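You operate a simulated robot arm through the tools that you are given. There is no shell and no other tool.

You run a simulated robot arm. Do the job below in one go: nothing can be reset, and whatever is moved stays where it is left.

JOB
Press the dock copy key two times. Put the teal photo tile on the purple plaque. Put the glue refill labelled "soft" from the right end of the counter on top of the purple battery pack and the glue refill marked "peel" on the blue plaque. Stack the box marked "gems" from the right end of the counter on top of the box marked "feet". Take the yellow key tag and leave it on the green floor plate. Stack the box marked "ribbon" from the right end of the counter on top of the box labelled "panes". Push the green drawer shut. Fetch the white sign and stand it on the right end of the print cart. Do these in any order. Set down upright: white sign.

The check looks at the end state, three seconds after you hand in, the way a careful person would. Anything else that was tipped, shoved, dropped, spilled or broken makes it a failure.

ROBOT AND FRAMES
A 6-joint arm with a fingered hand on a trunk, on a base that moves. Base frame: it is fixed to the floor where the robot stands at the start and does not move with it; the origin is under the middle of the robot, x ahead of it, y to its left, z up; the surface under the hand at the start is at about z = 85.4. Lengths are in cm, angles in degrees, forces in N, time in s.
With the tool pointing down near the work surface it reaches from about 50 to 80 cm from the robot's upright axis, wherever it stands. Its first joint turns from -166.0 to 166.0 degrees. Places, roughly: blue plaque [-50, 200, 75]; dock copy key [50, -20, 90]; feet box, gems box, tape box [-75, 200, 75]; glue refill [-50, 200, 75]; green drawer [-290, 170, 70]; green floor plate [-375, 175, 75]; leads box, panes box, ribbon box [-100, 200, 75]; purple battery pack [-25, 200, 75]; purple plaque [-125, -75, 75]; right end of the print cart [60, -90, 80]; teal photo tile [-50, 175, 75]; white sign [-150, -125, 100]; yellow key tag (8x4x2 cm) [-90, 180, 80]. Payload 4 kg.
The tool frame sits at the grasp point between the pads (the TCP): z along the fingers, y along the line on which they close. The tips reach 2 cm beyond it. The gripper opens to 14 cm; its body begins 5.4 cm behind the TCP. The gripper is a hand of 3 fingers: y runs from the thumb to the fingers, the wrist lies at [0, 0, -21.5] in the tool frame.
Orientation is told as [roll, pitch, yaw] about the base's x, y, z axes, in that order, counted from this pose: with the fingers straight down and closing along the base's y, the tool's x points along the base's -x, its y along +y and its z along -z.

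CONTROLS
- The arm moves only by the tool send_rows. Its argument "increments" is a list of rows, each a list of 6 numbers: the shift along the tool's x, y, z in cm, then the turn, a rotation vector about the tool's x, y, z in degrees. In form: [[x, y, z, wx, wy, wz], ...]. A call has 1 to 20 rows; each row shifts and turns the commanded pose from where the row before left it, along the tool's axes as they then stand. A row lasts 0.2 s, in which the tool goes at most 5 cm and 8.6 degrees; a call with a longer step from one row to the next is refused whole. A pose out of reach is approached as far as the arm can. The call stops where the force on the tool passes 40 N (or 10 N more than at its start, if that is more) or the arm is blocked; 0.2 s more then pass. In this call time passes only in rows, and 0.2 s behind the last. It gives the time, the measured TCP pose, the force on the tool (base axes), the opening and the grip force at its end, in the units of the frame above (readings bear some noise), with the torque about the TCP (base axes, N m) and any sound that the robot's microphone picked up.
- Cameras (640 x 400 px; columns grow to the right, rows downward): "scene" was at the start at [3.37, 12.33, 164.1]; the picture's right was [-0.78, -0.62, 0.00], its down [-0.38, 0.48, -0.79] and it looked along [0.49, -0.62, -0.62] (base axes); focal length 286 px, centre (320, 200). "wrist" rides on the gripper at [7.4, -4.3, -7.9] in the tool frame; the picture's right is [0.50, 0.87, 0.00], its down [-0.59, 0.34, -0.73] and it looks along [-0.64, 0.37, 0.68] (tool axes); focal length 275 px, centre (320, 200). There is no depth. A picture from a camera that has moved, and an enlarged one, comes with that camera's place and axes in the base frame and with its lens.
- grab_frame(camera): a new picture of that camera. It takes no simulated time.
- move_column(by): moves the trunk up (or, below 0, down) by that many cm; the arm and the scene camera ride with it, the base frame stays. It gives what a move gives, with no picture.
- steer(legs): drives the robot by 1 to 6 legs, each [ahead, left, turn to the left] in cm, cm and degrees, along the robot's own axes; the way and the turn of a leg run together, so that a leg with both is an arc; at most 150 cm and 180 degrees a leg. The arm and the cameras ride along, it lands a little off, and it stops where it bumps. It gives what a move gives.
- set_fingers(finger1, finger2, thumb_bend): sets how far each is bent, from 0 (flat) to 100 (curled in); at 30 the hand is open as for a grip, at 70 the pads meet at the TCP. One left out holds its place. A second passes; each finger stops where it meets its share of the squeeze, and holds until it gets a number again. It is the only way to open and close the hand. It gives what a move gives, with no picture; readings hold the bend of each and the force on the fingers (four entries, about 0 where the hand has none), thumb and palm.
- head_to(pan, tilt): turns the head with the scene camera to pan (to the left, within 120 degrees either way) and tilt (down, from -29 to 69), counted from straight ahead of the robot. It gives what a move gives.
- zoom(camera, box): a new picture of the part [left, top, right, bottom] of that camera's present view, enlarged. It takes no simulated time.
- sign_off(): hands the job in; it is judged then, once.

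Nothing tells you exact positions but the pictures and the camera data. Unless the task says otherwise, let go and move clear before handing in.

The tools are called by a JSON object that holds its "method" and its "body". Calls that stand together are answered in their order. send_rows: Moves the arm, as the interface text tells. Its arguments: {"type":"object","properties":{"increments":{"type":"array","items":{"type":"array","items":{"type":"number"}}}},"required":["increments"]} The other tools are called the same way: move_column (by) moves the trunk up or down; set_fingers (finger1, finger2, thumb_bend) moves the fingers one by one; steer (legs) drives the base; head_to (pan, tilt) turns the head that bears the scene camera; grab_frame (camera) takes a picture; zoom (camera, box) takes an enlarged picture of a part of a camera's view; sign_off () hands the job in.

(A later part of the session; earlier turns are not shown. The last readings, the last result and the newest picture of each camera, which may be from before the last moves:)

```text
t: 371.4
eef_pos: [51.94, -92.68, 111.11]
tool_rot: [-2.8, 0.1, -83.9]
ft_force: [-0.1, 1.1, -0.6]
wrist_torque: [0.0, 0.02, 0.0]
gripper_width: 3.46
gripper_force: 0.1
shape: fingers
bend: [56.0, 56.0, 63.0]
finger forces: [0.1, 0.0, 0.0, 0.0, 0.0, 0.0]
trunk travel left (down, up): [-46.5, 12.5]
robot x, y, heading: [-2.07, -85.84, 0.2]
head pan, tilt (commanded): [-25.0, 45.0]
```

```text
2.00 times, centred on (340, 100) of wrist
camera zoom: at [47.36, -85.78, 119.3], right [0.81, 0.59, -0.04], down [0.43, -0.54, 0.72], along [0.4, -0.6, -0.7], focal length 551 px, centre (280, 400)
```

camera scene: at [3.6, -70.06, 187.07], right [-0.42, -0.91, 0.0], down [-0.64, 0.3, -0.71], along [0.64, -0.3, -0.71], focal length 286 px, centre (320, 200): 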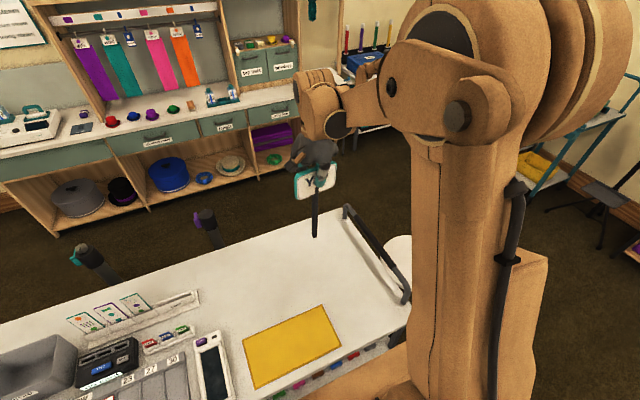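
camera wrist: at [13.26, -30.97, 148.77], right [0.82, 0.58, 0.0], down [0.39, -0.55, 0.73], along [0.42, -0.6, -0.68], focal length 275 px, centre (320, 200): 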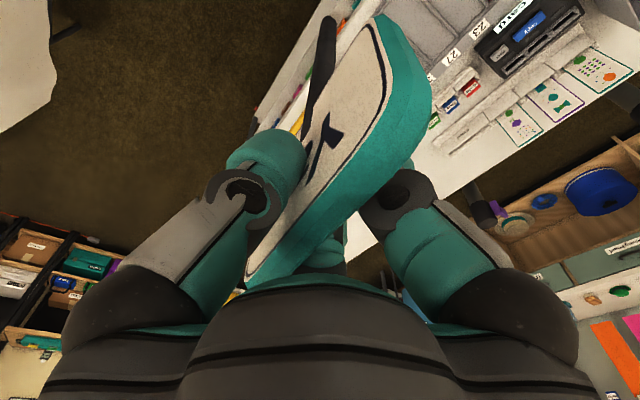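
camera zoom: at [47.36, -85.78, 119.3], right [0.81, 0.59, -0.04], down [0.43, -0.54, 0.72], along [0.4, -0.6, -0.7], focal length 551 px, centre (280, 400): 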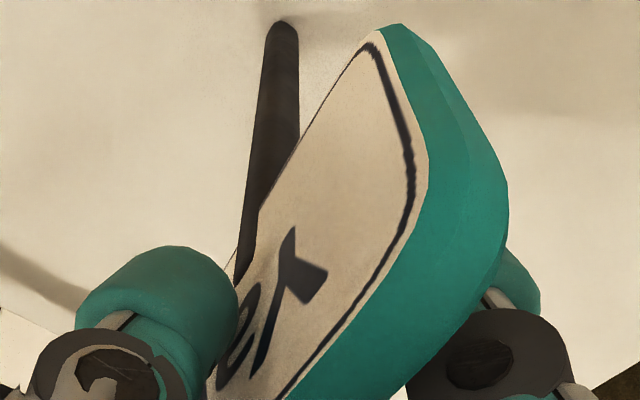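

{"method": "set_fingers", "body": {"finger1": 66, "finger2": 66, "thumb_bend": 70}}

{"method": "head_to", "body": {"pan": -45, "tilt": 50}}

{"method": "grab_frame", "body": {"camera": "scene"}}

{"method": "head_to", "body": {"pan": 0, "tilt": 50}}

{"method": "grab_frame", "body": {"camera": "scene"}}

```text
t: 372.4
eef_pos: [51.94, -92.67, 111.24]
tool_rot: [-2.8, -0.1, -84.0]
ft_force: [0.4, 0.0, 0.3]
wrist_torque: [-0.01, 0.02, 0.03]
gripper_width: 2.11
gripper_force: 10.5
shape: fingers
bend: [62.0, 62.0, 67.0]
finger forces: [5.2, 5.3, 0.0, 0.1, 10.4, 0.0]
trunk travel left (down, up): [-46.5, 12.5]
robot x, y, heading: [-1.86, -86.03, 0.0]
head pan, tilt (commanded): [-25.0, 45.0]
```

```text
t: 373.2
eef_pos: [52.06, -92.73, 111.32]
tool_rot: [-2.8, 0.0, -83.9]
ft_force: [0.3, -0.1, 0.9]
wrist_torque: [0.01, 0.02, 0.01]
gripper_width: 2.12
gripper_force: 10.5
shape: fingers
bend: [62.0, 62.0, 67.0]
finger forces: [5.2, 5.2, 0.0, 0.0, 10.4, 0.1]
trunk travel left (down, up): [-46.5, 12.5]
robot x, y, heading: [-1.55, -85.63, 0.3]
head pan, tilt (commanded): [-45.0, 50.0]
```

```text
taken
camera scene: at [1.7, -72.09, 186.38], right [-0.7, -0.71, 0.0], down [-0.54, 0.54, -0.64], along [0.46, -0.45, -0.77], focal length 286 px, centre (320, 200)
```

scene: 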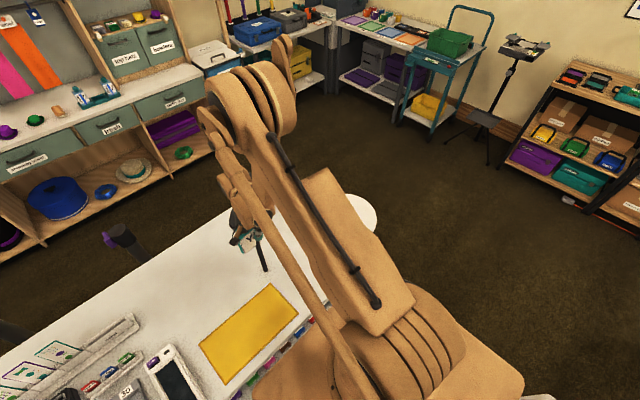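

```text
t: 374.4
eef_pos: [52.04, -92.59, 111.26]
tool_rot: [-2.7, 0.0, -83.9]
ft_force: [-0.4, 0.7, 0.5]
wrist_torque: [0.0, 0.0, 0.0]
gripper_width: 2.09
gripper_force: 10.1
shape: fingers
bend: [62.0, 62.0, 67.0]
finger forces: [5.2, 5.1, 0.0, 0.1, 10.4, 0.1]
trunk travel left (down, up): [-46.5, 12.5]
robot x, y, heading: [-1.74, -85.68, 0.3]
head pan, tilt (commanded): [0.0, 50.0]
```

```text
taken
camera scene: at [3.93, -66.66, 186.38], right [0.0, -1.0, 0.0], down [-0.77, 0.0, -0.64], along [0.64, 0.0, -0.77], focal length 286 px, centre (320, 200)
```

scene: 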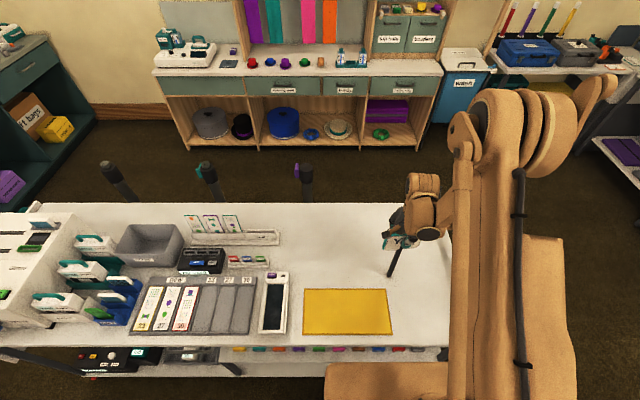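

The stick's end is rounded, so it can't balance alone; it needs to rest upright against something fixed. The cart's push-handle bar (z≈95, y≈-118) can support it with only a few degrees of lean. I lift, rotate the sign parallel to the bar, and move over there.

{"method": "send_rows", "body": {"increments": [[0, 0, -3, 0, 0, 0], [0, 0, -3, 0, 0, 0], [0, 0, 0, -2.8, 0, 0], [0, 0, 0, 0, 0, -8.4], [0, 0, 0, 0, 0, -8.4], [0, 0, 0, 0, 0, -8.4], [0, 0, 0, 0, 0, -8.4], [0, 0, 0, 0, 0, -8.4], [0, 0, 0, 0, 0, -8.4], [0, 0, 0, 0, 0, -8.4], [0, 0, 0, 0, 0, -8.4], [0, 0, 0, 0, 0, -8.4], [0, 0, 0, 0, 0, -8.3], [0, 0, 0, -2.2, 0, 0]]}}

{"method": "grab_frame", "body": {"camera": "wrist"}}

{"method": "head_to", "body": {"pan": -25, "tilt": 45}}

{"method": "grab_frame", "body": {"camera": "scene"}}

```text
t: 377.4
eef_pos: [52.29, -92.74, 117.29]
tool_rot: [2.1, 0.0, 0.0]
ft_force: [-0.3, -0.5, -0.1]
wrist_torque: [0.0, 0.0, -0.03]
gripper_width: 2.08
gripper_force: 10.9
shape: fingers
bend: [62.0, 62.0, 67.0]
finger forces: [5.2, 5.2, 0.0, 0.1, 10.4, 0.1]
trunk travel left (down, up): [-46.5, 12.5]
robot x, y, heading: [-1.83, -85.7, 0.3]
head pan, tilt (commanded): [0.0, 50.0]
```

```text
taken
camera wrist: at [44.86, -97.36, 124.89], right [-0.5, 0.86, 0.03], down [0.59, 0.31, 0.75], along [0.64, 0.39, -0.66], focal length 275 px, centre (320, 200)
```

wrist: 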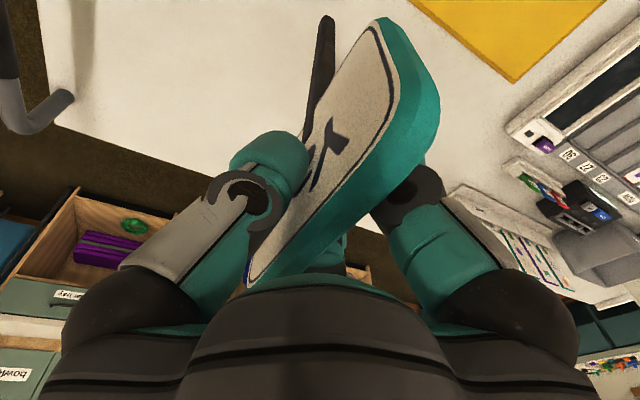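

```text
t: 378.3
eef_pos: [52.28, -92.57, 117.2]
tool_rot: [2.2, 0.0, -0.1]
ft_force: [0.6, 0.4, -1.2]
wrist_torque: [-0.03, 0.03, 0.03]
gripper_width: 2.09
gripper_force: 9.7
shape: fingers
bend: [62.0, 62.0, 67.0]
finger forces: [5.2, 5.2, 0.0, 0.1, 10.4, 0.0]
trunk travel left (down, up): [-46.5, 12.5]
robot x, y, heading: [-1.77, -85.62, 0.2]
head pan, tilt (commanded): [-25.0, 45.0]
```

```text
taken
camera scene: at [3.61, -70.09, 187.07], right [-0.42, -0.91, 0.0], down [-0.64, 0.3, -0.71], along [0.64, -0.3, -0.71], focal length 286 px, centre (320, 200)
```

scene: 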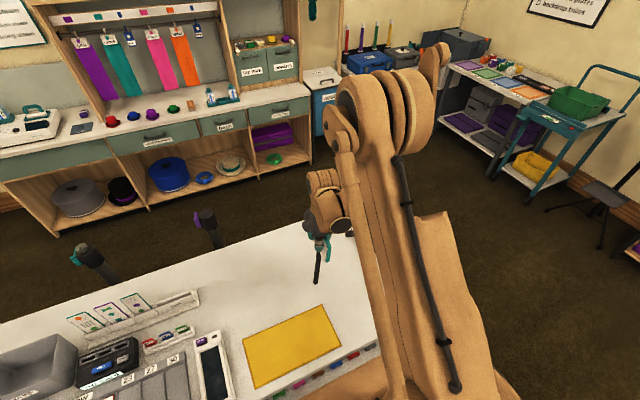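

{"method": "send_rows", "body": {"increments": [[-1.1, -4.1, 0.3, 0, 0, 0], [-1.1, -4.1, 0.3, 0, 0, 0], [-1.1, -4.1, 0.3, 0, 0, 0], [-1.1, -4.1, 0.3, 0, 0, 0], [-1.1, -3.6, 0.3, 0, 0, 0]]}}

{"method": "grab_frame", "body": {"camera": "wrist"}}

{"method": "zoom", "body": {"camera": "scene", "box": [280, 160, 420, 320]}}

```text
t: 379.5
eef_pos: [58.08, -112.79, 114.96]
tool_rot: [2.3, 0.0, 0.1]
ft_force: [0.2, -0.6, 0.1]
wrist_torque: [0.02, 0.0, -0.02]
gripper_width: 2.07
gripper_force: 10.5
shape: fingers
bend: [62.0, 62.0, 67.0]
finger forces: [5.3, 5.1, 0.0, 0.0, 10.5, 0.0]
trunk travel left (down, up): [-46.5, 12.5]
robot x, y, heading: [-1.74, -85.89, 0.4]
head pan, tilt (commanded): [-25.0, 45.0]
```

```text
taken
camera wrist: at [50.54, -117.38, 122.69], right [-0.5, 0.87, 0.03], down [0.59, 0.31, 0.75], along [0.64, 0.39, -0.66], focal length 275 px, centre (320, 200)
```

wrist: 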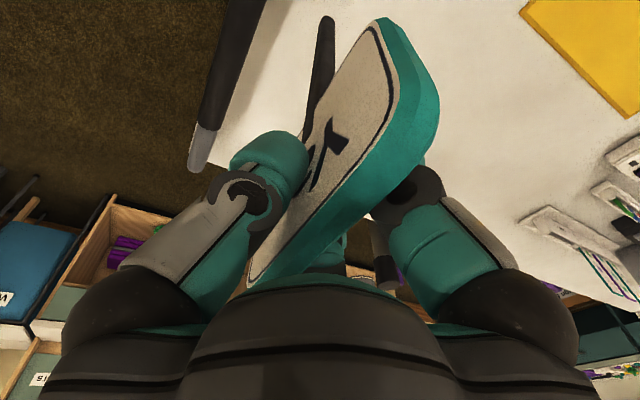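

```text
2.50 times, centred on (350, 240) of scene
camera zoom: at [3.67, -70.25, 187.08], right [-0.42, -0.91, 0.0], down [-0.64, 0.3, -0.71], along [0.64, -0.3, -0.71], focal length 716 px, centre (245, 100)
```

zoom: 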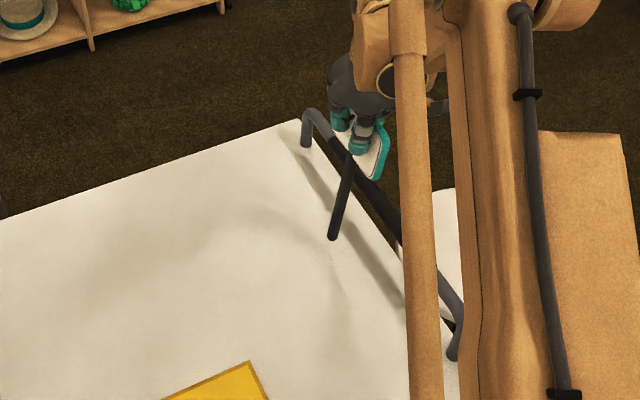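

{"method": "zoom", "body": {"camera": "wrist", "box": [180, 0, 400, 180]}}

```text
2.22 times, centred on (290, 90) of wrist
camera zoom: at [50.54, -117.38, 122.69], right [-0.5, 0.87, 0.03], down [0.59, 0.31, 0.75], along [0.64, 0.39, -0.66], focal length 612 px, centre (387, 444)
```

zoom: 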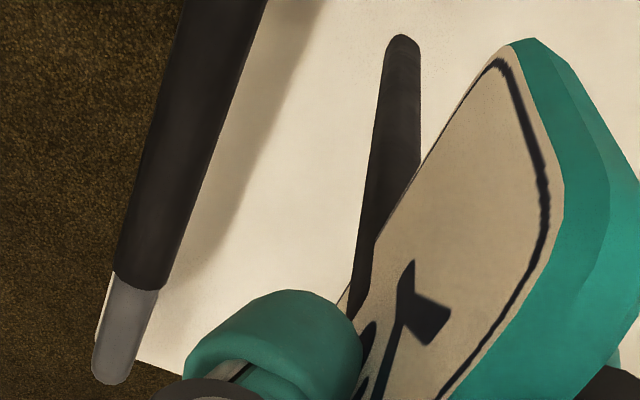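

{"method": "send_rows", "body": {"increments": [[0, -2.0, 0.8, 0, 0, 0], [0, -1.5, 0.9, 0, 0, 0], [0, 0, 1.2, 0, 0, 0]]}}

{"method": "send_rows", "body": {"increments": [[0, 0, 0.4, 0, 0, 0]]}}

{"method": "send_rows", "body": {"increments": [[0, 0, 0.3, 0, 0, 0]]}}

```text
t: 380.3
eef_pos: [57.95, -116.03, 111.92]
tool_rot: [2.2, 0.0, 0.0]
ft_force: [-0.1, -0.4, -0.7]
wrist_torque: [0.03, -0.03, 0.0]
gripper_width: 2.08
gripper_force: 10.5
shape: fingers
bend: [62.0, 62.0, 67.0]
finger forces: [5.1, 5.2, 0.0, 0.0, 10.5, 0.0]
trunk travel left (down, up): [-46.5, 12.5]
robot x, y, heading: [-1.58, -85.44, -0.0]
head pan, tilt (commanded): [-25.0, 45.0]
```

```text
t: 380.7
eef_pos: [57.87, -115.76, 111.58]
tool_rot: [2.3, -0.1, -0.1]
ft_force: [0.5, 0.0, -0.2]
wrist_torque: [-0.01, 0.01, -0.01]
gripper_width: 2.1
gripper_force: 10.9
shape: fingers
bend: [62.0, 62.0, 67.0]
finger forces: [5.2, 5.2, 0.0, 0.1, 10.5, 0.0]
trunk travel left (down, up): [-46.5, 12.5]
robot x, y, heading: [-1.86, -86.2, -0.1]
head pan, tilt (commanded): [-25.0, 45.0]
```

```text
t: 381.1
eef_pos: [57.81, -116.02, 111.33]
tool_rot: [2.2, 0.0, -0.1]
ft_force: [-0.1, 0.3, -0.3]
wrist_torque: [-0.03, -0.01, -0.01]
gripper_width: 2.06
gripper_force: 10.4
shape: fingers
bend: [62.0, 62.0, 67.0]
finger forces: [5.2, 5.2, 0.0, 0.0, 10.4, 0.0]
trunk travel left (down, up): [-46.5, 12.5]
robot x, y, heading: [-1.93, -85.81, 0.1]
head pan, tilt (commanded): [-25.0, 45.0]
```

{"method": "send_rows", "body": {"increments": [[0, -0.4, 0, 0, 0, 0], [0, -0.4, 0, 0, 0, 0]]}}

{"method": "send_rows", "body": {"increments": [[0, -0.3, 0, 0, 0, 0]]}}

{"method": "zoom", "body": {"camera": "wrist", "box": [180, 0, 400, 180]}}

{"method": "zoom", "body": {"camera": "scene", "box": [300, 170, 400, 290]}}

```text
t: 381.7
eef_pos: [57.78, -116.53, 111.34]
tool_rot: [2.2, 0.1, 0.0]
ft_force: [0.5, 0.5, -0.6]
wrist_torque: [0.04, 0.0, 0.0]
gripper_width: 2.08
gripper_force: 9.9
shape: fingers
bend: [62.0, 62.0, 67.0]
finger forces: [5.2, 5.3, 0.0, 0.1, 10.6, 0.0]
trunk travel left (down, up): [-46.5, 12.5]
robot x, y, heading: [-1.64, -85.98, 0.1]
head pan, tilt (commanded): [-25.0, 45.0]
```

```text
t: 382.1
eef_pos: [57.73, -116.9, 111.18]
tool_rot: [2.2, 0.0, 0.0]
ft_force: [0.6, -0.2, -1.0]
wrist_torque: [0.02, 0.0, 0.0]
gripper_width: 2.09
gripper_force: 10.7
shape: fingers
bend: [62.0, 62.0, 67.0]
finger forces: [5.2, 5.3, 0.1, 0.0, 10.6, 0.0]
trunk travel left (down, up): [-46.5, 12.5]
robot x, y, heading: [-2.13, -85.64, 0.2]
head pan, tilt (commanded): [-25.0, 45.0]
```

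```text
2.22 times, centred on (290, 90) of wrist
camera zoom: at [50.3, -121.61, 118.91], right [-0.5, 0.87, 0.03], down [0.59, 0.31, 0.75], along [0.64, 0.39, -0.66], focal length 612 px, centre (387, 444)
```

zoom: 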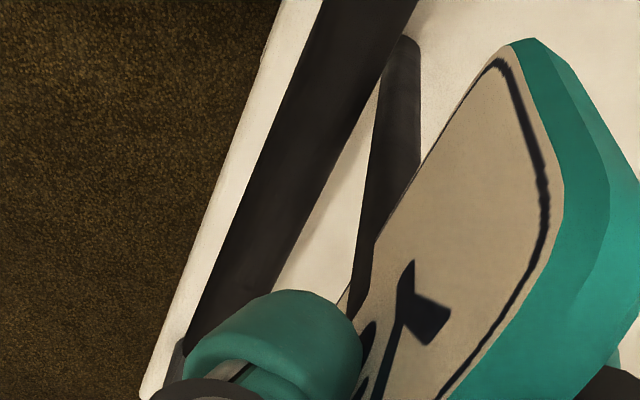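

```text
3.33 times, centred on (350, 230) of scene
camera zoom: at [3.61, -70.14, 187.07], right [-0.42, -0.91, 0.0], down [-0.64, 0.3, -0.71], along [0.64, -0.3, -0.71], focal length 955 px, centre (220, 100)
```

zoom: 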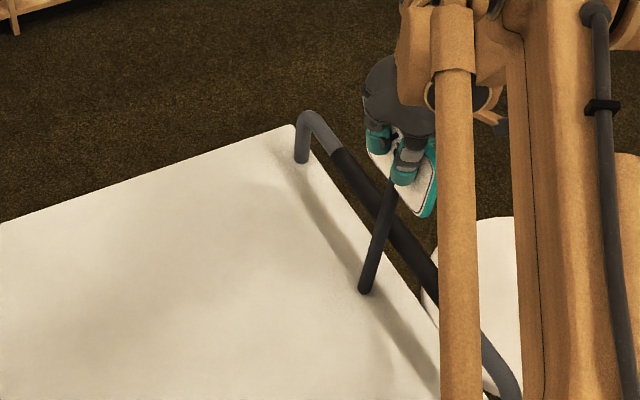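

{"method": "send_rows", "body": {"increments": [[0, -0.35, 0, 0, 0, 0], [0, -0.35, 0, 0, 0, 0]]}}

{"method": "send_rows", "body": {"increments": [[0, -0.25, 0, 0, 0, 0]]}}

{"method": "zoom", "body": {"camera": "wrist", "box": [240, 0, 380, 120]}}

```text
t: 382.7
eef_pos: [57.61, -117.71, 111.26]
tool_rot: [2.2, -0.1, 0.0]
ft_force: [-0.6, 0.2, -0.5]
wrist_torque: [-0.01, -0.02, 0.01]
gripper_width: 2.12
gripper_force: 9.9
shape: fingers
bend: [62.0, 62.0, 67.0]
finger forces: [5.1, 5.3, 0.0, 0.0, 10.6, 0.0]
trunk travel left (down, up): [-46.5, 12.5]
robot x, y, heading: [-1.5, -85.97, 0.1]
head pan, tilt (commanded): [-25.0, 45.0]
```

```text
t: 383.1
eef_pos: [57.75, -118.05, 111.2]
tool_rot: [2.2, 0.0, -0.1]
ft_force: [0.3, -0.6, -0.3]
wrist_torque: [0.05, 0.0, 0.04]
gripper_width: 2.09
gripper_force: 10.3
shape: fingers
bend: [62.0, 62.0, 66.0]
finger forces: [5.1, 5.2, 0.0, 0.0, 10.2, 0.1]
trunk travel left (down, up): [-46.5, 12.5]
robot x, y, heading: [-1.81, -85.52, 0.0]
head pan, tilt (commanded): [-25.0, 45.0]
```

```text
3.33 times, centred on (310, 60) of wrist
camera zoom: at [50.31, -122.72, 118.86], right [-0.5, 0.87, 0.03], down [0.59, 0.31, 0.75], along [0.64, 0.39, -0.66], focal length 918 px, centre (353, 667)
```

zoom: 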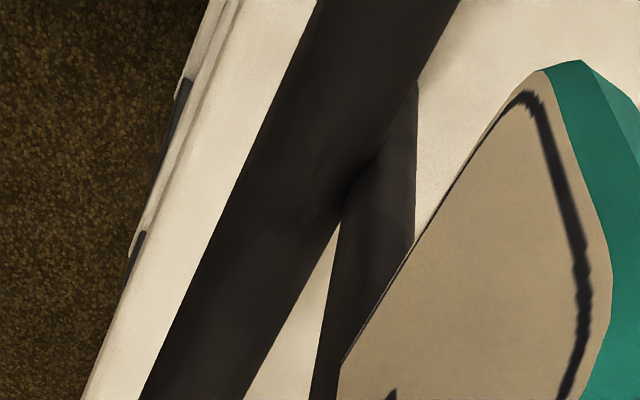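

{"method": "send_rows", "body": {"increments": [[0, 0, 0.2, 0, 0, 0]]}}

```text
t: 383.5
eef_pos: [57.62, -118.0, 111.13]
tool_rot: [2.2, 0.0, -0.1]
ft_force: [1.1, -0.8, 11.2]
wrist_torque: [-0.03, -0.03, -0.02]
gripper_width: 2.05
gripper_force: 11.8
shape: fingers
bend: [62.0, 62.0, 67.0]
finger forces: [6.0, 6.2, 0.0, 0.1, 11.7, 0.0]
trunk travel left (down, up): [-46.5, 12.5]
robot x, y, heading: [-1.79, -85.9, 0.0]
head pan, tilt (commanded): [-25.0, 45.0]
```

{"method": "set_fingers", "body": {"thumb_bend": 64}}

{"method": "zoom", "body": {"camera": "wrist", "box": [220, 0, 460, 200]}}

{"method": "set_fingers", "body": {"thumb_bend": 61}}

{"method": "zoom", "body": {"camera": "wrist", "box": [220, 0, 460, 200]}}

```text
t: 384.5
eef_pos: [57.83, -117.95, 110.91]
tool_rot: [2.1, 0.0, -0.1]
ft_force: [-0.3, -0.8, 0.4]
wrist_torque: [0.03, -0.02, 0.0]
gripper_width: 1.99
gripper_force: 2.1
shape: fingers
bend: [65.0, 65.0, 63.0]
finger forces: [1.0, 1.0, 0.0, 0.1, 2.0, 0.1]
trunk travel left (down, up): [-46.5, 12.5]
robot x, y, heading: [-1.74, -86.23, 0.1]
head pan, tilt (commanded): [-25.0, 45.0]
```

```text
2.00 times, centred on (340, 100) of wrist
camera zoom: at [50.31, -122.68, 118.65], right [-0.5, 0.87, 0.03], down [0.59, 0.31, 0.75], along [0.64, 0.39, -0.66], focal length 551 px, centre (280, 400)
```

zoom: 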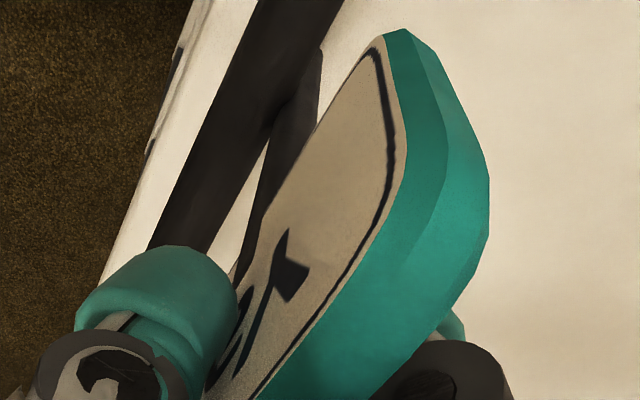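

```text
t: 385.5
eef_pos: [57.73, -118.0, 111.01]
tool_rot: [2.2, 0.0, 0.1]
ft_force: [0.9, -0.3, 0.0]
wrist_torque: [-0.01, -0.04, -0.01]
gripper_width: 2.16
gripper_force: 0.0
shape: fingers
bend: [66.0, 66.0, 61.0]
finger forces: [0.0, 0.0, 0.0, 0.0, 0.1, 0.0]
trunk travel left (down, up): [-46.5, 12.5]
robot x, y, heading: [-1.23, -85.73, 0.1]
head pan, tilt (commanded): [-25.0, 45.0]
```

```text
2.00 times, centred on (340, 100) of wrist
camera zoom: at [50.31, -122.68, 118.66], right [-0.5, 0.87, 0.03], down [0.59, 0.31, 0.75], along [0.64, 0.39, -0.66], focal length 551 px, centre (280, 400)
```

zoom: 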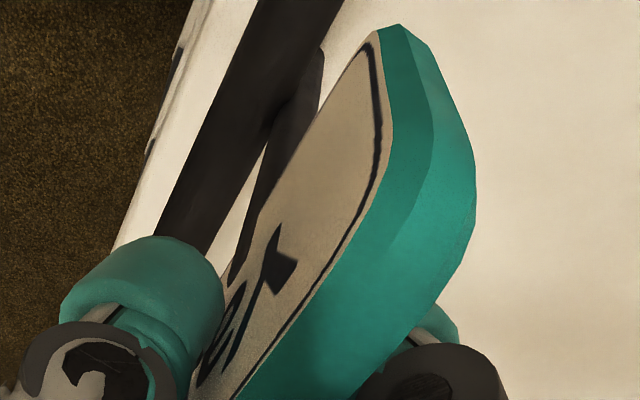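

{"method": "set_fingers", "body": {"thumb_bend": 57}}

{"method": "zoom", "body": {"camera": "wrist", "box": [220, 0, 460, 200]}}

```text
t: 386.5
eef_pos: [57.71, -118.06, 110.94]
tool_rot: [2.2, 0.0, 0.2]
ft_force: [0.5, 0.4, -0.4]
wrist_torque: [-0.04, -0.01, 0.02]
gripper_width: 3.02
gripper_force: 0.0
shape: fingers
bend: [66.0, 66.0, 56.0]
finger forces: [0.0, 0.0, 0.1, 0.0, 0.0, 0.1]
trunk travel left (down, up): [-46.5, 12.5]
robot x, y, heading: [-1.57, -85.81, 0.1]
head pan, tilt (commanded): [-25.0, 45.0]
```

```text
2.00 times, centred on (340, 100) of wrist
camera zoom: at [50.31, -122.68, 118.66], right [-0.5, 0.87, 0.03], down [0.59, 0.31, 0.75], along [0.64, 0.39, -0.66], focal length 551 px, centre (280, 400)
```

zoom: 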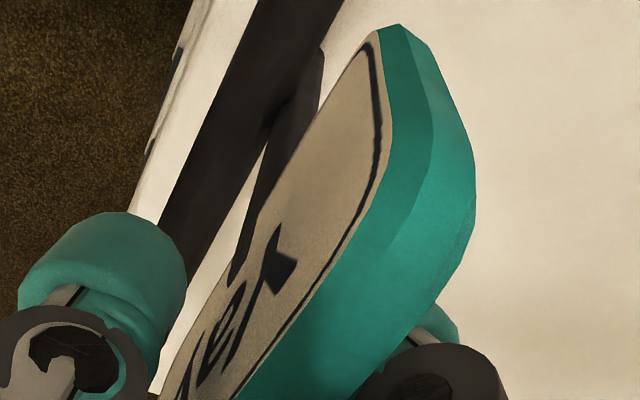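

The sign stays put, leaning on the bar with the thumb clear. I open the back fingers too and watch.

{"method": "set_fingers", "body": {"finger1": 61, "finger2": 61}}

{"method": "zoom", "body": {"camera": "wrist", "box": [220, 0, 460, 200]}}

{"method": "set_fingers", "body": {"finger1": 52, "finger2": 52, "thumb_bend": 52}}

{"method": "zoom", "body": {"camera": "wrist", "box": [220, 0, 460, 200]}}

```text
t: 387.5
eef_pos: [57.79, -117.99, 110.99]
tool_rot: [2.2, 0.0, 0.0]
ft_force: [-0.1, -0.8, -0.2]
wrist_torque: [0.01, -0.02, -0.04]
gripper_width: 3.69
gripper_force: 0.1
shape: fingers
bend: [61.0, 61.0, 56.0]
finger forces: [0.1, 0.0, 0.0, 0.0, 0.1, 0.0]
trunk travel left (down, up): [-46.5, 12.5]
robot x, y, heading: [-1.82, -85.61, 0.4]
head pan, tilt (commanded): [-25.0, 45.0]
```

```text
2.00 times, centred on (340, 100) of wrist
camera zoom: at [50.31, -122.68, 118.66], right [-0.5, 0.87, 0.03], down [0.59, 0.31, 0.75], along [0.64, 0.39, -0.66], focal length 551 px, centre (280, 400)
```

zoom: 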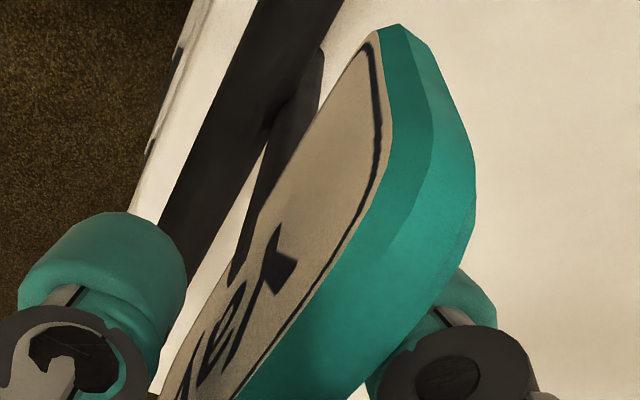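

```text
t: 388.5
eef_pos: [57.69, -117.93, 110.87]
tool_rot: [2.2, 0.0, 0.0]
ft_force: [0.0, 0.5, -1.1]
wrist_torque: [0.01, -0.03, -0.02]
gripper_width: 5.72
gripper_force: 0.0
shape: fingers
bend: [52.0, 52.0, 52.0]
finger forces: [0.1, 0.1, 0.0, 0.1, 0.1, 0.1]
trunk travel left (down, up): [-46.5, 12.5]
robot x, y, heading: [-1.75, -85.62, -0.2]
head pan, tilt (commanded): [-25.0, 45.0]
```

```text
2.00 times, centred on (340, 100) of wrist
camera zoom: at [50.31, -122.68, 118.66], right [-0.5, 0.87, 0.03], down [0.59, 0.31, 0.75], along [0.64, 0.39, -0.66], focal length 551 px, centre (280, 400)
```

zoom: 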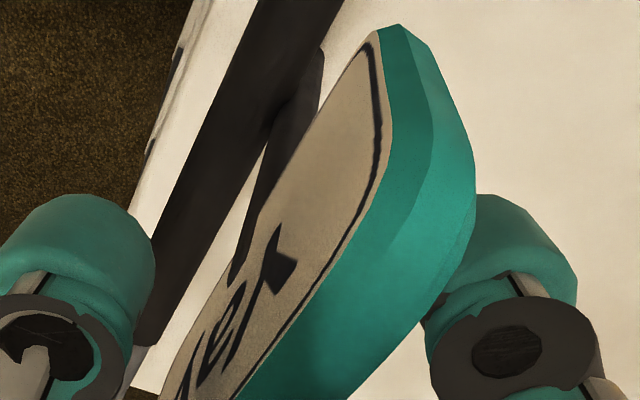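

It stands there on its own. I withdraw the hand straight up and inspect.

{"method": "send_rows", "body": {"increments": [[0, 0, -1, 0, 0, 0], [0, 0, -2, 0, 0, 0], [0, 0, -3, 0, 0, 0], [0, 0, -4, 0, 0, 0], [0, 0, -4, 0, 0, 0], [0, 0, -4, 0, 0, 0]]}}

{"method": "send_rows", "body": {"increments": [[0, 4, -3, 0, 0, 0], [0, 4.5, 0, 0, 0, 0], [0, 4.5, 0, 0, 0, 0], [0, 4.5, 0, 0, 0, 0], [0, 4.5, 0, 0, 0, 0], [0, 4.5, 0, 0, 0, 0]]}}

{"method": "head_to", "body": {"pan": -30, "tilt": 40}}

{"method": "grab_frame", "body": {"camera": "scene"}}

```text
t: 389.9
eef_pos: [57.61, -118.68, 129.09]
tool_rot: [2.1, 0.0, 0.0]
ft_force: [0.6, -0.6, -0.4]
wrist_torque: [-0.01, -0.01, 0.0]
gripper_width: 5.69
gripper_force: 0.1
shape: fingers
bend: [52.0, 52.0, 52.0]
finger forces: [0.1, 0.1, 0.1, 0.0, 0.0, 0.0]
trunk travel left (down, up): [-46.5, 12.5]
robot x, y, heading: [-1.81, -85.89, 0.2]
head pan, tilt (commanded): [-25.0, 45.0]
```

```text
t: 391.3
eef_pos: [57.62, -91.89, 133.21]
tool_rot: [2.1, 0.0, -0.1]
ft_force: [0.4, -0.9, -0.6]
wrist_torque: [-0.02, 0.02, 0.01]
gripper_width: 5.75
gripper_force: 0.0
shape: fingers
bend: [52.0, 52.0, 52.0]
finger forces: [0.0, 0.0, 0.0, 0.1, 0.0, 0.1]
trunk travel left (down, up): [-46.5, 12.5]
robot x, y, heading: [-1.86, -85.93, -0.3]
head pan, tilt (commanded): [-25.0, 45.0]
```

```text
t: 391.9
eef_pos: [57.57, -92.18, 133.15]
tool_rot: [2.2, 0.1, -0.1]
ft_force: [-0.1, -0.4, -0.5]
wrist_torque: [0.01, 0.0, -0.04]
gripper_width: 5.72
gripper_force: 0.1
shape: fingers
bend: [52.0, 52.0, 52.0]
finger forces: [0.1, 0.0, 0.0, 0.0, 0.1, 0.0]
trunk travel left (down, up): [-46.5, 12.5]
robot x, y, heading: [-1.62, -86.07, -0.1]
head pan, tilt (commanded): [-30.0, 40.0]
```

```text
taken
camera scene: at [3.6, -70.96, 187.8], right [-0.5, -0.87, 0.0], down [-0.56, 0.32, -0.77], along [0.66, -0.38, -0.64], focal length 286 px, centre (320, 200)
```

scene: 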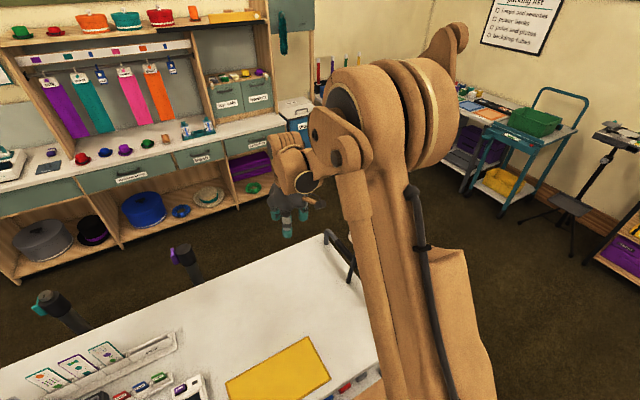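

{"method": "send_rows", "body": {"increments": [[0, 4.8, 0, 0, 0, 0], [0, 4.8, 0, 0, 0, 0], [0, 4.8, 0, 0, 0, 0], [0, 4.8, 0, 0, 0, 0], [0, 4.8, 0, 0, 0, 0], [0, 4.8, 0, 0, 0, 0], [0, 4.8, 0, 0, 0, 0], [0, 4.8, 0, 0, 0, 0], [0, 4.8, 0, 0, 0, 0], [0, 4.8, 0, 0, 0, 0], [0, 4.8, 0, 0, 0, 0], [0, 4.8, 0, 0, 0, 0]]}}

{"method": "grab_frame", "body": {"camera": "scene"}}

```text
t: 394.5
eef_pos: [57.87, -34.37, 135.21]
tool_rot: [2.1, 0.0, -0.2]
ft_force: [-0.3, 0.2, 0.4]
wrist_torque: [-0.02, 0.02, 0.0]
gripper_width: 5.74
gripper_force: 0.0
shape: fingers
bend: [52.0, 52.0, 52.0]
finger forces: [0.0, 0.0, 0.0, 0.0, 0.0, 0.0]
trunk travel left (down, up): [-46.5, 12.5]
robot x, y, heading: [-1.46, -85.89, -0.2]
head pan, tilt (commanded): [-30.0, 40.0]
```

```text
taken
camera scene: at [3.65, -70.55, 187.76], right [-0.5, -0.87, 0.0], down [-0.56, 0.32, -0.77], along [0.66, -0.38, -0.64], focal length 286 px, centre (320, 200)
```

scene: 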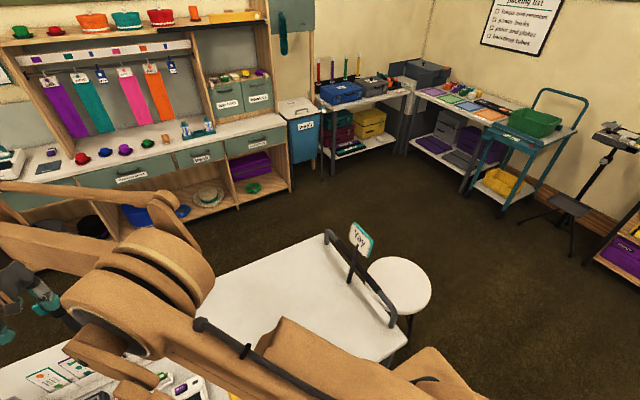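

{"method": "zoom", "body": {"camera": "scene", "box": [310, 210, 420, 320]}}

```text
3.64 times, centred on (365, 265) of scene
camera zoom: at [3.65, -70.55, 187.76], right [-0.5, -0.87, 0.0], down [-0.56, 0.32, -0.77], along [0.66, -0.38, -0.64], focal length 1041 px, centre (156, -36)
```

zoom: 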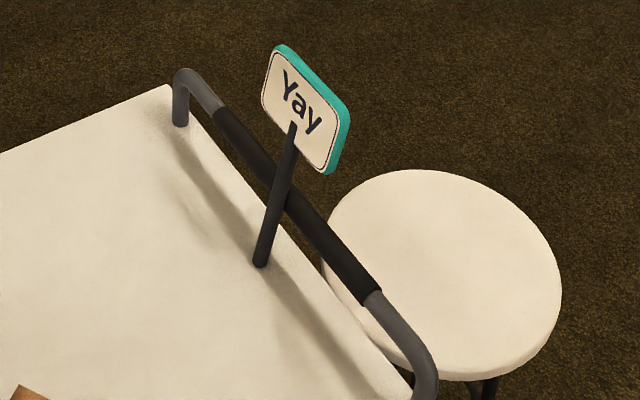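

The sign stands against the handle bar, only ~5° off vertical, and is steady. Last item: the teal photo tile. I drive back to the counter.

{"method": "steer", "body": {"legs": [[0, 55, 0], [-42, 0, 0], [0, 0, 90]]}}

{"method": "send_rows", "body": {"increments": [[0, 0, 0, -2.2, 0, 0], [0, 0, 3, 0, 0, 0]]}}

{"method": "head_to", "body": {"pan": 0, "tilt": 30}}

{"method": "grab_frame", "body": {"camera": "scene"}}

```text
t: 403.7
eef_pos: [-95.42, 27.49, 135.53]
tool_rot: [2.2, 0.0, 91.1]
ft_force: [-0.8, 0.2, -0.2]
wrist_torque: [0.01, 0.02, -0.01]
gripper_width: 5.76
gripper_force: 0.1
shape: fingers
bend: [52.0, 52.0, 52.0]
finger forces: [0.0, 0.1, 0.0, 0.0, 0.1, 0.0]
trunk travel left (down, up): [-46.5, 12.5]
robot x, y, heading: [-42.99, -30.68, 91.4]
head pan, tilt (commanded): [-30.0, 40.0]
```

```text
t: 404.3
eef_pos: [-95.88, 27.57, 132.36]
tool_rot: [4.4, 0.0, 91.1]
ft_force: [-0.1, -0.4, 0.7]
wrist_torque: [0.01, -0.01, -0.02]
gripper_width: 5.74
gripper_force: 0.0
shape: fingers
bend: [52.0, 52.0, 52.0]
finger forces: [0.0, 0.0, 0.0, 0.1, 0.1, 0.1]
trunk travel left (down, up): [-46.5, 12.5]
robot x, y, heading: [-43.19, -31.09, 91.1]
head pan, tilt (commanded): [-30.0, 40.0]
```

```text
t: 405.3
eef_pos: [-95.73, 27.42, 132.38]
tool_rot: [4.4, 0.1, 91.1]
ft_force: [-0.1, -0.8, 0.3]
wrist_torque: [0.03, -0.02, 0.01]
gripper_width: 5.74
gripper_force: 0.1
shape: fingers
bend: [52.0, 52.0, 52.0]
finger forces: [0.0, 0.0, 0.1, 0.0, 0.0, 0.0]
trunk travel left (down, up): [-46.5, 12.5]
robot x, y, heading: [-43.28, -31.25, 91.2]
head pan, tilt (commanded): [0.0, 30.0]
```

```text
taken
camera scene: at [-62.41, -24.33, 189.32], right [1.0, 0.02, 0.0], down [0.01, -0.5, -0.87], along [-0.02, 0.87, -0.5], focal length 286 px, centre (320, 200)
```

scene: 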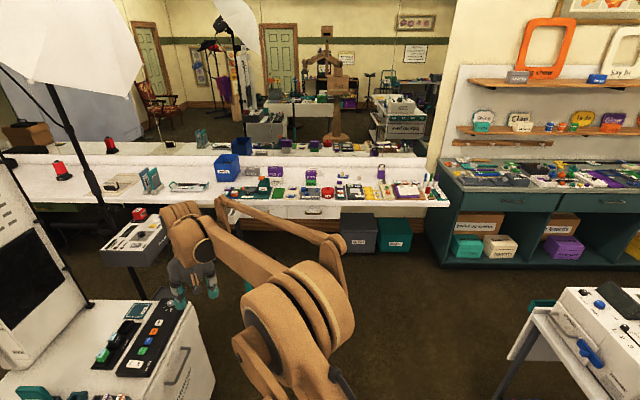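

{"method": "send_rows", "body": {"increments": [[0, 0, 0, 4.4, 0, 0], [0, -4.8, 0, 0, 0, 0], [0, -4.8, 0, 0, 0, 0], [0, -4.8, 0, 0, 0, 0], [0, -4.8, 0, 0, 0, 0], [0, -4.8, 0, 0, 0, 0], [0, -4.8, 0, 0, 0, 0], [0, -4.8, 0, 0, 0, 0], [0, -4.8, 0, 0, 0, 0], [0, -4.8, 0, 0, 0, 0], [0, -4.8, 0, 0, 0, 0]]}}

{"method": "steer", "body": {"legs": [[0, 0, -1.1], [75, 1, 0], [72, 1, 0]]}}

{"method": "move_column", "body": {"by": -38}}

{"method": "head_to", "body": {"pan": -5, "tilt": 50}}

{"method": "grab_frame", "body": {"camera": "scene"}}

{"method": "grab_frame", "body": {"camera": "wrist"}}

```text
t: 407.7
eef_pos: [-47.22, 28.37, 132.38]
tool_rot: [0.0, 0.0, 91.2]
ft_force: [0.2, 0.1, 0.2]
wrist_torque: [0.02, 0.03, 0.04]
gripper_width: 5.73
gripper_force: 0.1
shape: fingers
bend: [52.0, 52.0, 52.0]
finger forces: [0.1, 0.0, 0.1, 0.0, 0.0, 0.0]
trunk travel left (down, up): [-46.5, 12.5]
robot x, y, heading: [-43.17, -31.1, 91.5]
head pan, tilt (commanded): [0.0, 30.0]
```

```text
t: 415.6
eef_pos: [-46.71, 175.09, 132.3]
tool_rot: [0.1, 0.0, 89.3]
ft_force: [0.3, 0.0, 0.7]
wrist_torque: [-0.02, -0.01, -0.01]
gripper_width: 5.76
gripper_force: 0.1
shape: fingers
bend: [52.0, 52.0, 52.0]
finger forces: [0.1, 0.1, 0.0, 0.0, 0.0, 0.1]
trunk travel left (down, up): [-46.5, 12.5]
robot x, y, heading: [-44.16, 115.47, 89.7]
head pan, tilt (commanded): [0.0, 30.0]
```

```text
t: 419.2
eef_pos: [-46.76, 175.04, 94.43]
tool_rot: [0.0, 0.0, 89.3]
ft_force: [0.0, 0.0, 1.0]
wrist_torque: [0.0, -0.02, 0.0]
gripper_width: 5.72
gripper_force: 0.0
shape: fingers
bend: [52.0, 52.0, 52.0]
finger forces: [0.0, 0.0, 0.1, 0.0, 0.0, 0.0]
trunk travel left (down, up): [-8.5, 50.5]
robot x, y, heading: [-44.16, 115.64, 89.3]
head pan, tilt (commanded): [0.0, 30.0]
```

```text
t: 420.1
eef_pos: [-46.67, 174.97, 94.41]
tool_rot: [-0.1, 0.0, 89.3]
ft_force: [0.2, 0.3, -0.6]
wrist_torque: [-0.03, -0.03, 0.01]
gripper_width: 5.75
gripper_force: 0.0
shape: fingers
bend: [52.0, 52.0, 52.0]
finger forces: [0.0, 0.0, 0.0, 0.0, 0.1, 0.0]
trunk travel left (down, up): [-8.5, 50.5]
robot x, y, heading: [-44.24, 115.47, 89.6]
head pan, tilt (commanded): [-5.0, 50.0]
```

```text
taken
camera scene: at [-62.49, 121.42, 148.38], right [1.0, -0.1, 0.0], down [-0.07, -0.76, -0.64], along [0.06, 0.64, -0.77], focal length 286 px, centre (320, 200)
```

scene: 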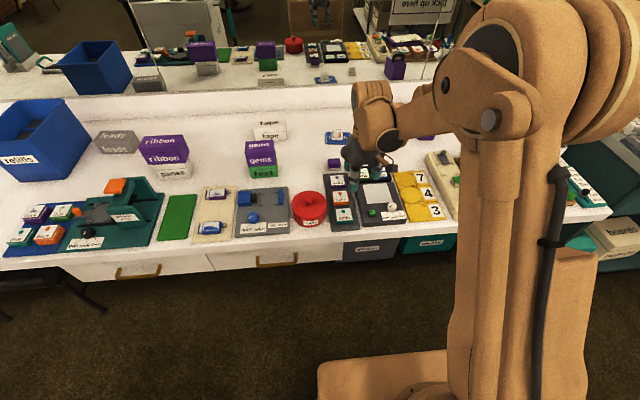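

```text
taken
camera wrist: at [-42.44, 167.49, 102.21], right [-0.87, -0.49, 0.0], down [-0.33, 0.59, 0.73], along [-0.36, 0.64, -0.68], focal length 275 px, centre (320, 200)
```

wrist: 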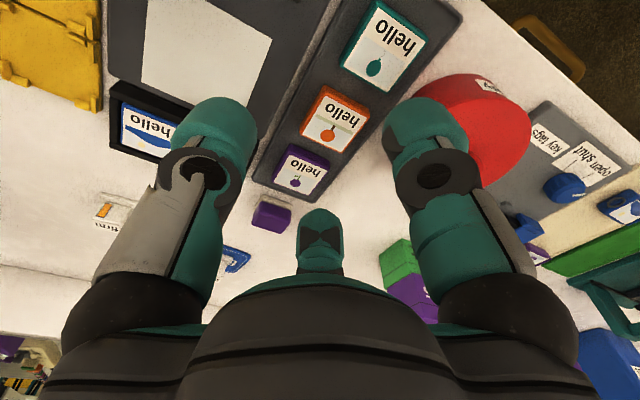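

{"method": "zoom", "body": {"camera": "wrist", "box": [260, 0, 460, 200]}}

{"method": "zoom", "body": {"camera": "scene", "box": [300, 160, 400, 260]}}

```text
2.00 times, centred on (360, 100) of wrist
camera zoom: at [-42.44, 167.49, 102.21], right [-0.87, -0.49, 0.0], down [-0.33, 0.59, 0.73], along [-0.36, 0.64, -0.68], focal length 551 px, centre (240, 400)
```

zoom: 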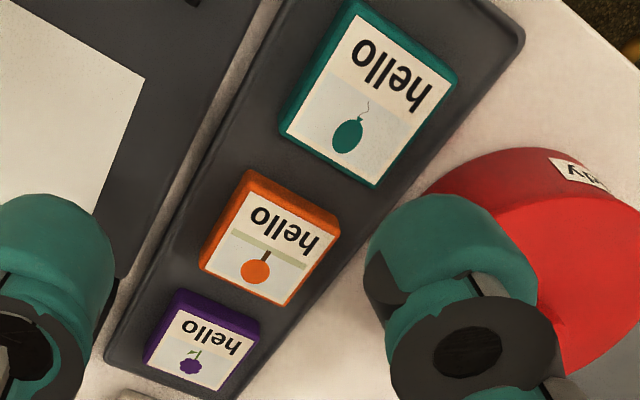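

```text
4.00 times, centred on (350, 210) of scene
camera zoom: at [-62.49, 121.42, 148.38], right [1.0, -0.1, 0.0], down [-0.07, -0.76, -0.64], along [0.06, 0.64, -0.77], focal length 1146 px, centre (200, 160)
```

zoom: 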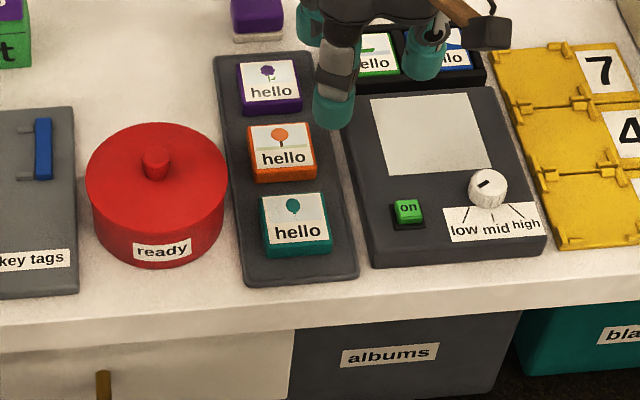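

The teal tile is hemmed in (≈2 cm to the next tile, 2.5 cm to the device), too narrow for these fingers. I'll press lightly on its top with the closed fingertips and draw it a few centimetres toward me, then grip it.

{"method": "set_fingers", "body": {"finger1": 70, "finger2": 70, "thumb_bend": 70}}

{"method": "send_rows", "body": {"increments": [[2.8, 3.7, 2, 0, 0, 0], [0, 0, 3, 0, 0, 0], [0, 0, 3, 0, 0, 0]]}}

{"method": "grab_frame", "body": {"camera": "wrist"}}

{"method": "zoom", "body": {"camera": "scene", "box": [300, 160, 400, 260]}}

```text
t: 421.1
eef_pos: [-46.63, 175.0, 94.37]
tool_rot: [0.0, 0.0, 89.3]
ft_force: [-0.6, -0.3, -0.5]
wrist_torque: [0.0, 0.01, -0.01]
gripper_width: 0.43
gripper_force: 0.0
shape: fingers
bend: [69.0, 69.0, 70.0]
finger forces: [0.0, 0.1, 0.1, 0.0, 0.0, 0.0]
trunk travel left (down, up): [-8.5, 50.5]
robot x, y, heading: [-44.4, 115.53, 89.4]
head pan, tilt (commanded): [-5.0, 50.0]
```

```text
refused: row 1 steps farther than a row can; nothing moved
```

```text
taken
camera wrist: at [-42.44, 167.49, 102.21], right [-0.87, -0.49, 0.0], down [-0.33, 0.59, 0.73], along [-0.36, 0.64, -0.68], focal length 275 px, centre (320, 200)
```

wrist: 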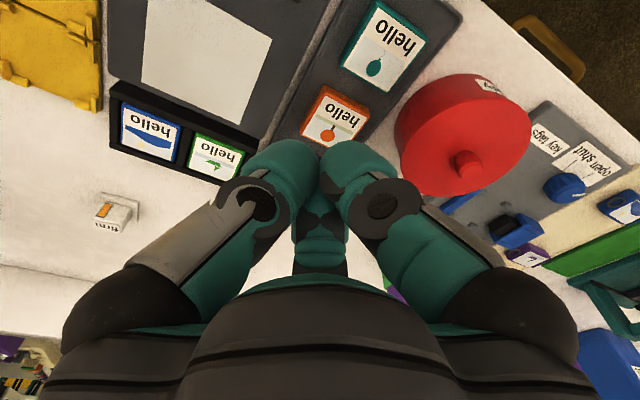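

```text
4.00 times, centred on (350, 210) of scene
camera zoom: at [-62.49, 121.41, 148.38], right [1.0, -0.1, 0.0], down [-0.07, -0.76, -0.64], along [0.06, 0.64, -0.77], focal length 1146 px, centre (200, 160)
```

zoom: 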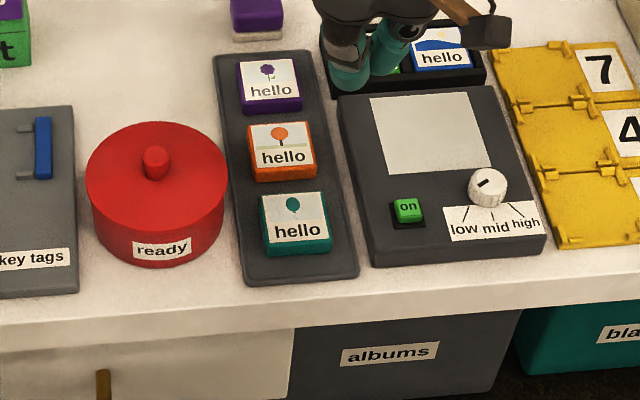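

{"method": "send_rows", "body": {"increments": [[0, 0, 0, 0, 0, 8.2], [0, 0, 0, 0, 0, 8.2], [0, 0, 0, 0, 0, 8.2], [0, 0, 0, 0, 0, 8.2], [0, 0, 0, 0, 0, 8.2], [0, 0, 0, 0, 0, 8.2], [0, 0, 0, 0, 0, 8.2], [0, 0, 0, 0, 0, 8.2], [0, 0, 0, 0, 0, 8.2], [0, 0, 0, 0, 0, 8.2], [0, 0, 0, 0, 0, 8.2], [0, 0, 0, 0, 0, 8.2], [0, 0, 0, 0, 0, 8.2], [0, 0, 0, 0, 0, 8.2], [0, 0, 0, 0, 0, 8.2], [0, 0, 0, 0, 0, 8.2], [0, 0, 0, 0, 0, 8.2], [0, 0, 0, 0, 0, 8.2], [0, 0, 0, 0, 0, 8.2], [0, 0, 0, 0, 0, 8.2]]}}

{"method": "send_rows", "body": {"increments": [[0, 0, 0, 0, 0, 8.2], [0, 0, 0, 0, 0, 7.2], [-3.05, -3.7, 1, 0, 0, 0], [0, 0, 3, 0, 0, 0], [0, 0, 3, 0, 0, 0]]}}

{"method": "grab_frame", "body": {"camera": "wrist"}}

{"method": "zoom", "body": {"camera": "scene", "box": [300, 160, 400, 260]}}

```text
t: 425.3
eef_pos: [-46.59, 175.16, 94.38]
tool_rot: [0.0, 0.0, -74.8]
ft_force: [-0.6, -0.4, -0.7]
wrist_torque: [0.0, 0.01, -0.02]
gripper_width: 0.44
gripper_force: 0.1
shape: fingers
bend: [69.0, 69.0, 70.0]
finger forces: [0.1, 0.0, 0.1, 0.0, 0.1, 0.0]
trunk travel left (down, up): [-8.5, 50.5]
robot x, y, heading: [-44.36, 115.94, 89.5]
head pan, tilt (commanded): [-5.0, 50.0]
```

```text
t: 426.5
eef_pos: [-50.48, 172.28, 87.27]
tool_rot: [0.0, 0.1, -90.0]
ft_force: [0.1, 0.8, -0.2]
wrist_torque: [-0.01, -0.02, -0.01]
gripper_width: 0.39
gripper_force: 0.0
shape: fingers
bend: [69.0, 69.0, 70.0]
finger forces: [0.1, 0.0, 0.0, 0.1, 0.0, 0.0]
trunk travel left (down, up): [-8.5, 50.5]
robot x, y, heading: [-44.23, 114.99, 89.4]
head pan, tilt (commanded): [-5.0, 50.0]
```

```text
taken
camera wrist: at [-54.66, 179.52, 95.13], right [0.87, 0.5, 0.0], down [0.34, -0.59, 0.73], along [0.37, -0.64, -0.68], focal length 275 px, centre (320, 200)
```

wrist: 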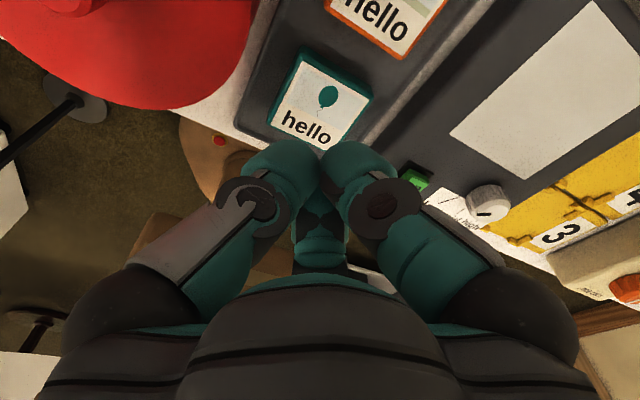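

```text
4.00 times, centred on (350, 210) of scene
camera zoom: at [-62.48, 121.47, 148.38], right [1.0, -0.1, 0.0], down [-0.07, -0.76, -0.64], along [0.06, 0.64, -0.77], focal length 1146 px, centre (200, 160)
```

zoom: 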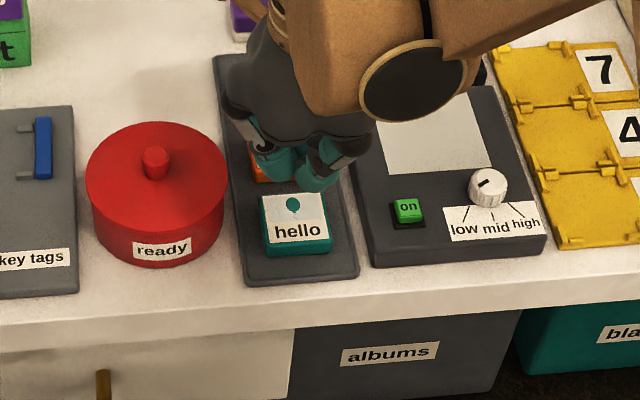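

{"method": "zoom", "body": {"camera": "wrist", "box": [240, 20, 400, 160]}}

```text
2.86 times, centred on (320, 90) of wrist
camera zoom: at [-54.66, 179.52, 95.13], right [0.87, 0.5, 0.0], down [0.34, -0.59, 0.73], along [0.37, -0.64, -0.68], focal length 786 px, centre (320, 514)
```

zoom: 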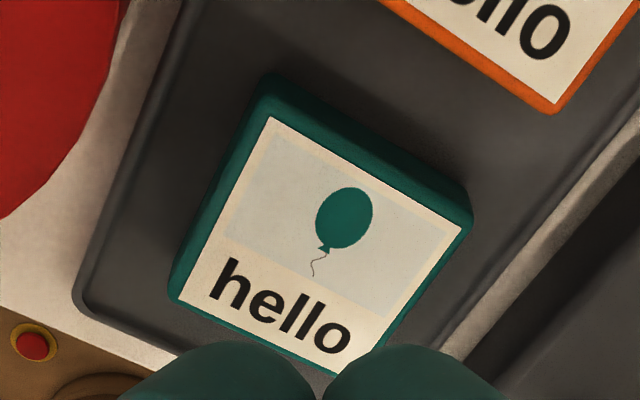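

{"method": "send_rows", "body": {"increments": [[0, 0, 2.5, 0, 0, 0], [0, 0, 1.8, 0, 0, 0]]}}

{"method": "send_rows", "body": {"increments": [[0, 0, 0.3, 0, 0, 0]]}}

{"method": "send_rows", "body": {"increments": [[0, 0, 0.3, 0, 0, 0]]}}

```text
t: 427.1
eef_pos: [-50.36, 172.31, 82.93]
tool_rot: [0.1, -0.1, -90.1]
ft_force: [0.4, -0.1, 0.1]
wrist_torque: [0.0, 0.01, -0.02]
gripper_width: 0.41
gripper_force: 0.1
shape: fingers
bend: [69.0, 69.0, 70.0]
finger forces: [0.0, 0.0, 0.0, 0.0, 0.1, 0.0]
trunk travel left (down, up): [-8.5, 50.5]
robot x, y, heading: [-43.94, 115.31, 89.5]
head pan, tilt (commanded): [-5.0, 50.0]
```

```text
t: 427.5
eef_pos: [-50.29, 172.03, 82.7]
tool_rot: [0.0, 0.0, -90.0]
ft_force: [0.7, 0.3, 0.2]
wrist_torque: [-0.05, 0.01, 0.01]
gripper_width: 0.4
gripper_force: 0.1
shape: fingers
bend: [69.0, 69.0, 70.0]
finger forces: [0.0, 0.1, 0.0, 0.0, 0.0, 0.0]
trunk travel left (down, up): [-8.5, 50.5]
robot x, y, heading: [-44.37, 115.47, 89.5]
head pan, tilt (commanded): [-5.0, 50.0]
```

```text
t: 427.9
eef_pos: [-50.41, 171.98, 82.4]
tool_rot: [-0.1, 0.0, -90.1]
ft_force: [-0.2, -1.0, -0.7]
wrist_torque: [0.04, 0.03, -0.03]
gripper_width: 0.41
gripper_force: 0.1
shape: fingers
bend: [69.0, 69.0, 70.0]
finger forces: [0.0, 0.0, 0.0, 0.1, 0.0, 0.1]
trunk travel left (down, up): [-8.5, 50.5]
robot x, y, heading: [-44.12, 115.32, 89.4]
head pan, tilt (commanded): [-5.0, 50.0]
```

{"method": "send_rows", "body": {"increments": [[0, 0, 0.25, 0, 0, 0]]}}

```text
t: 428.3
eef_pos: [-50.36, 172.07, 82.19]
tool_rot: [0.0, 0.0, -90.1]
ft_force: [-0.2, 0.1, 0.2]
wrist_torque: [-0.01, 0.01, 0.04]
gripper_width: 0.43
gripper_force: 0.0
shape: fingers
bend: [69.0, 69.0, 70.0]
finger forces: [0.0, 0.0, 0.1, 0.0, 0.1, 0.0]
trunk travel left (down, up): [-8.5, 50.5]
robot x, y, heading: [-44.12, 115.29, 89.6]
head pan, tilt (commanded): [-5.0, 50.0]
```

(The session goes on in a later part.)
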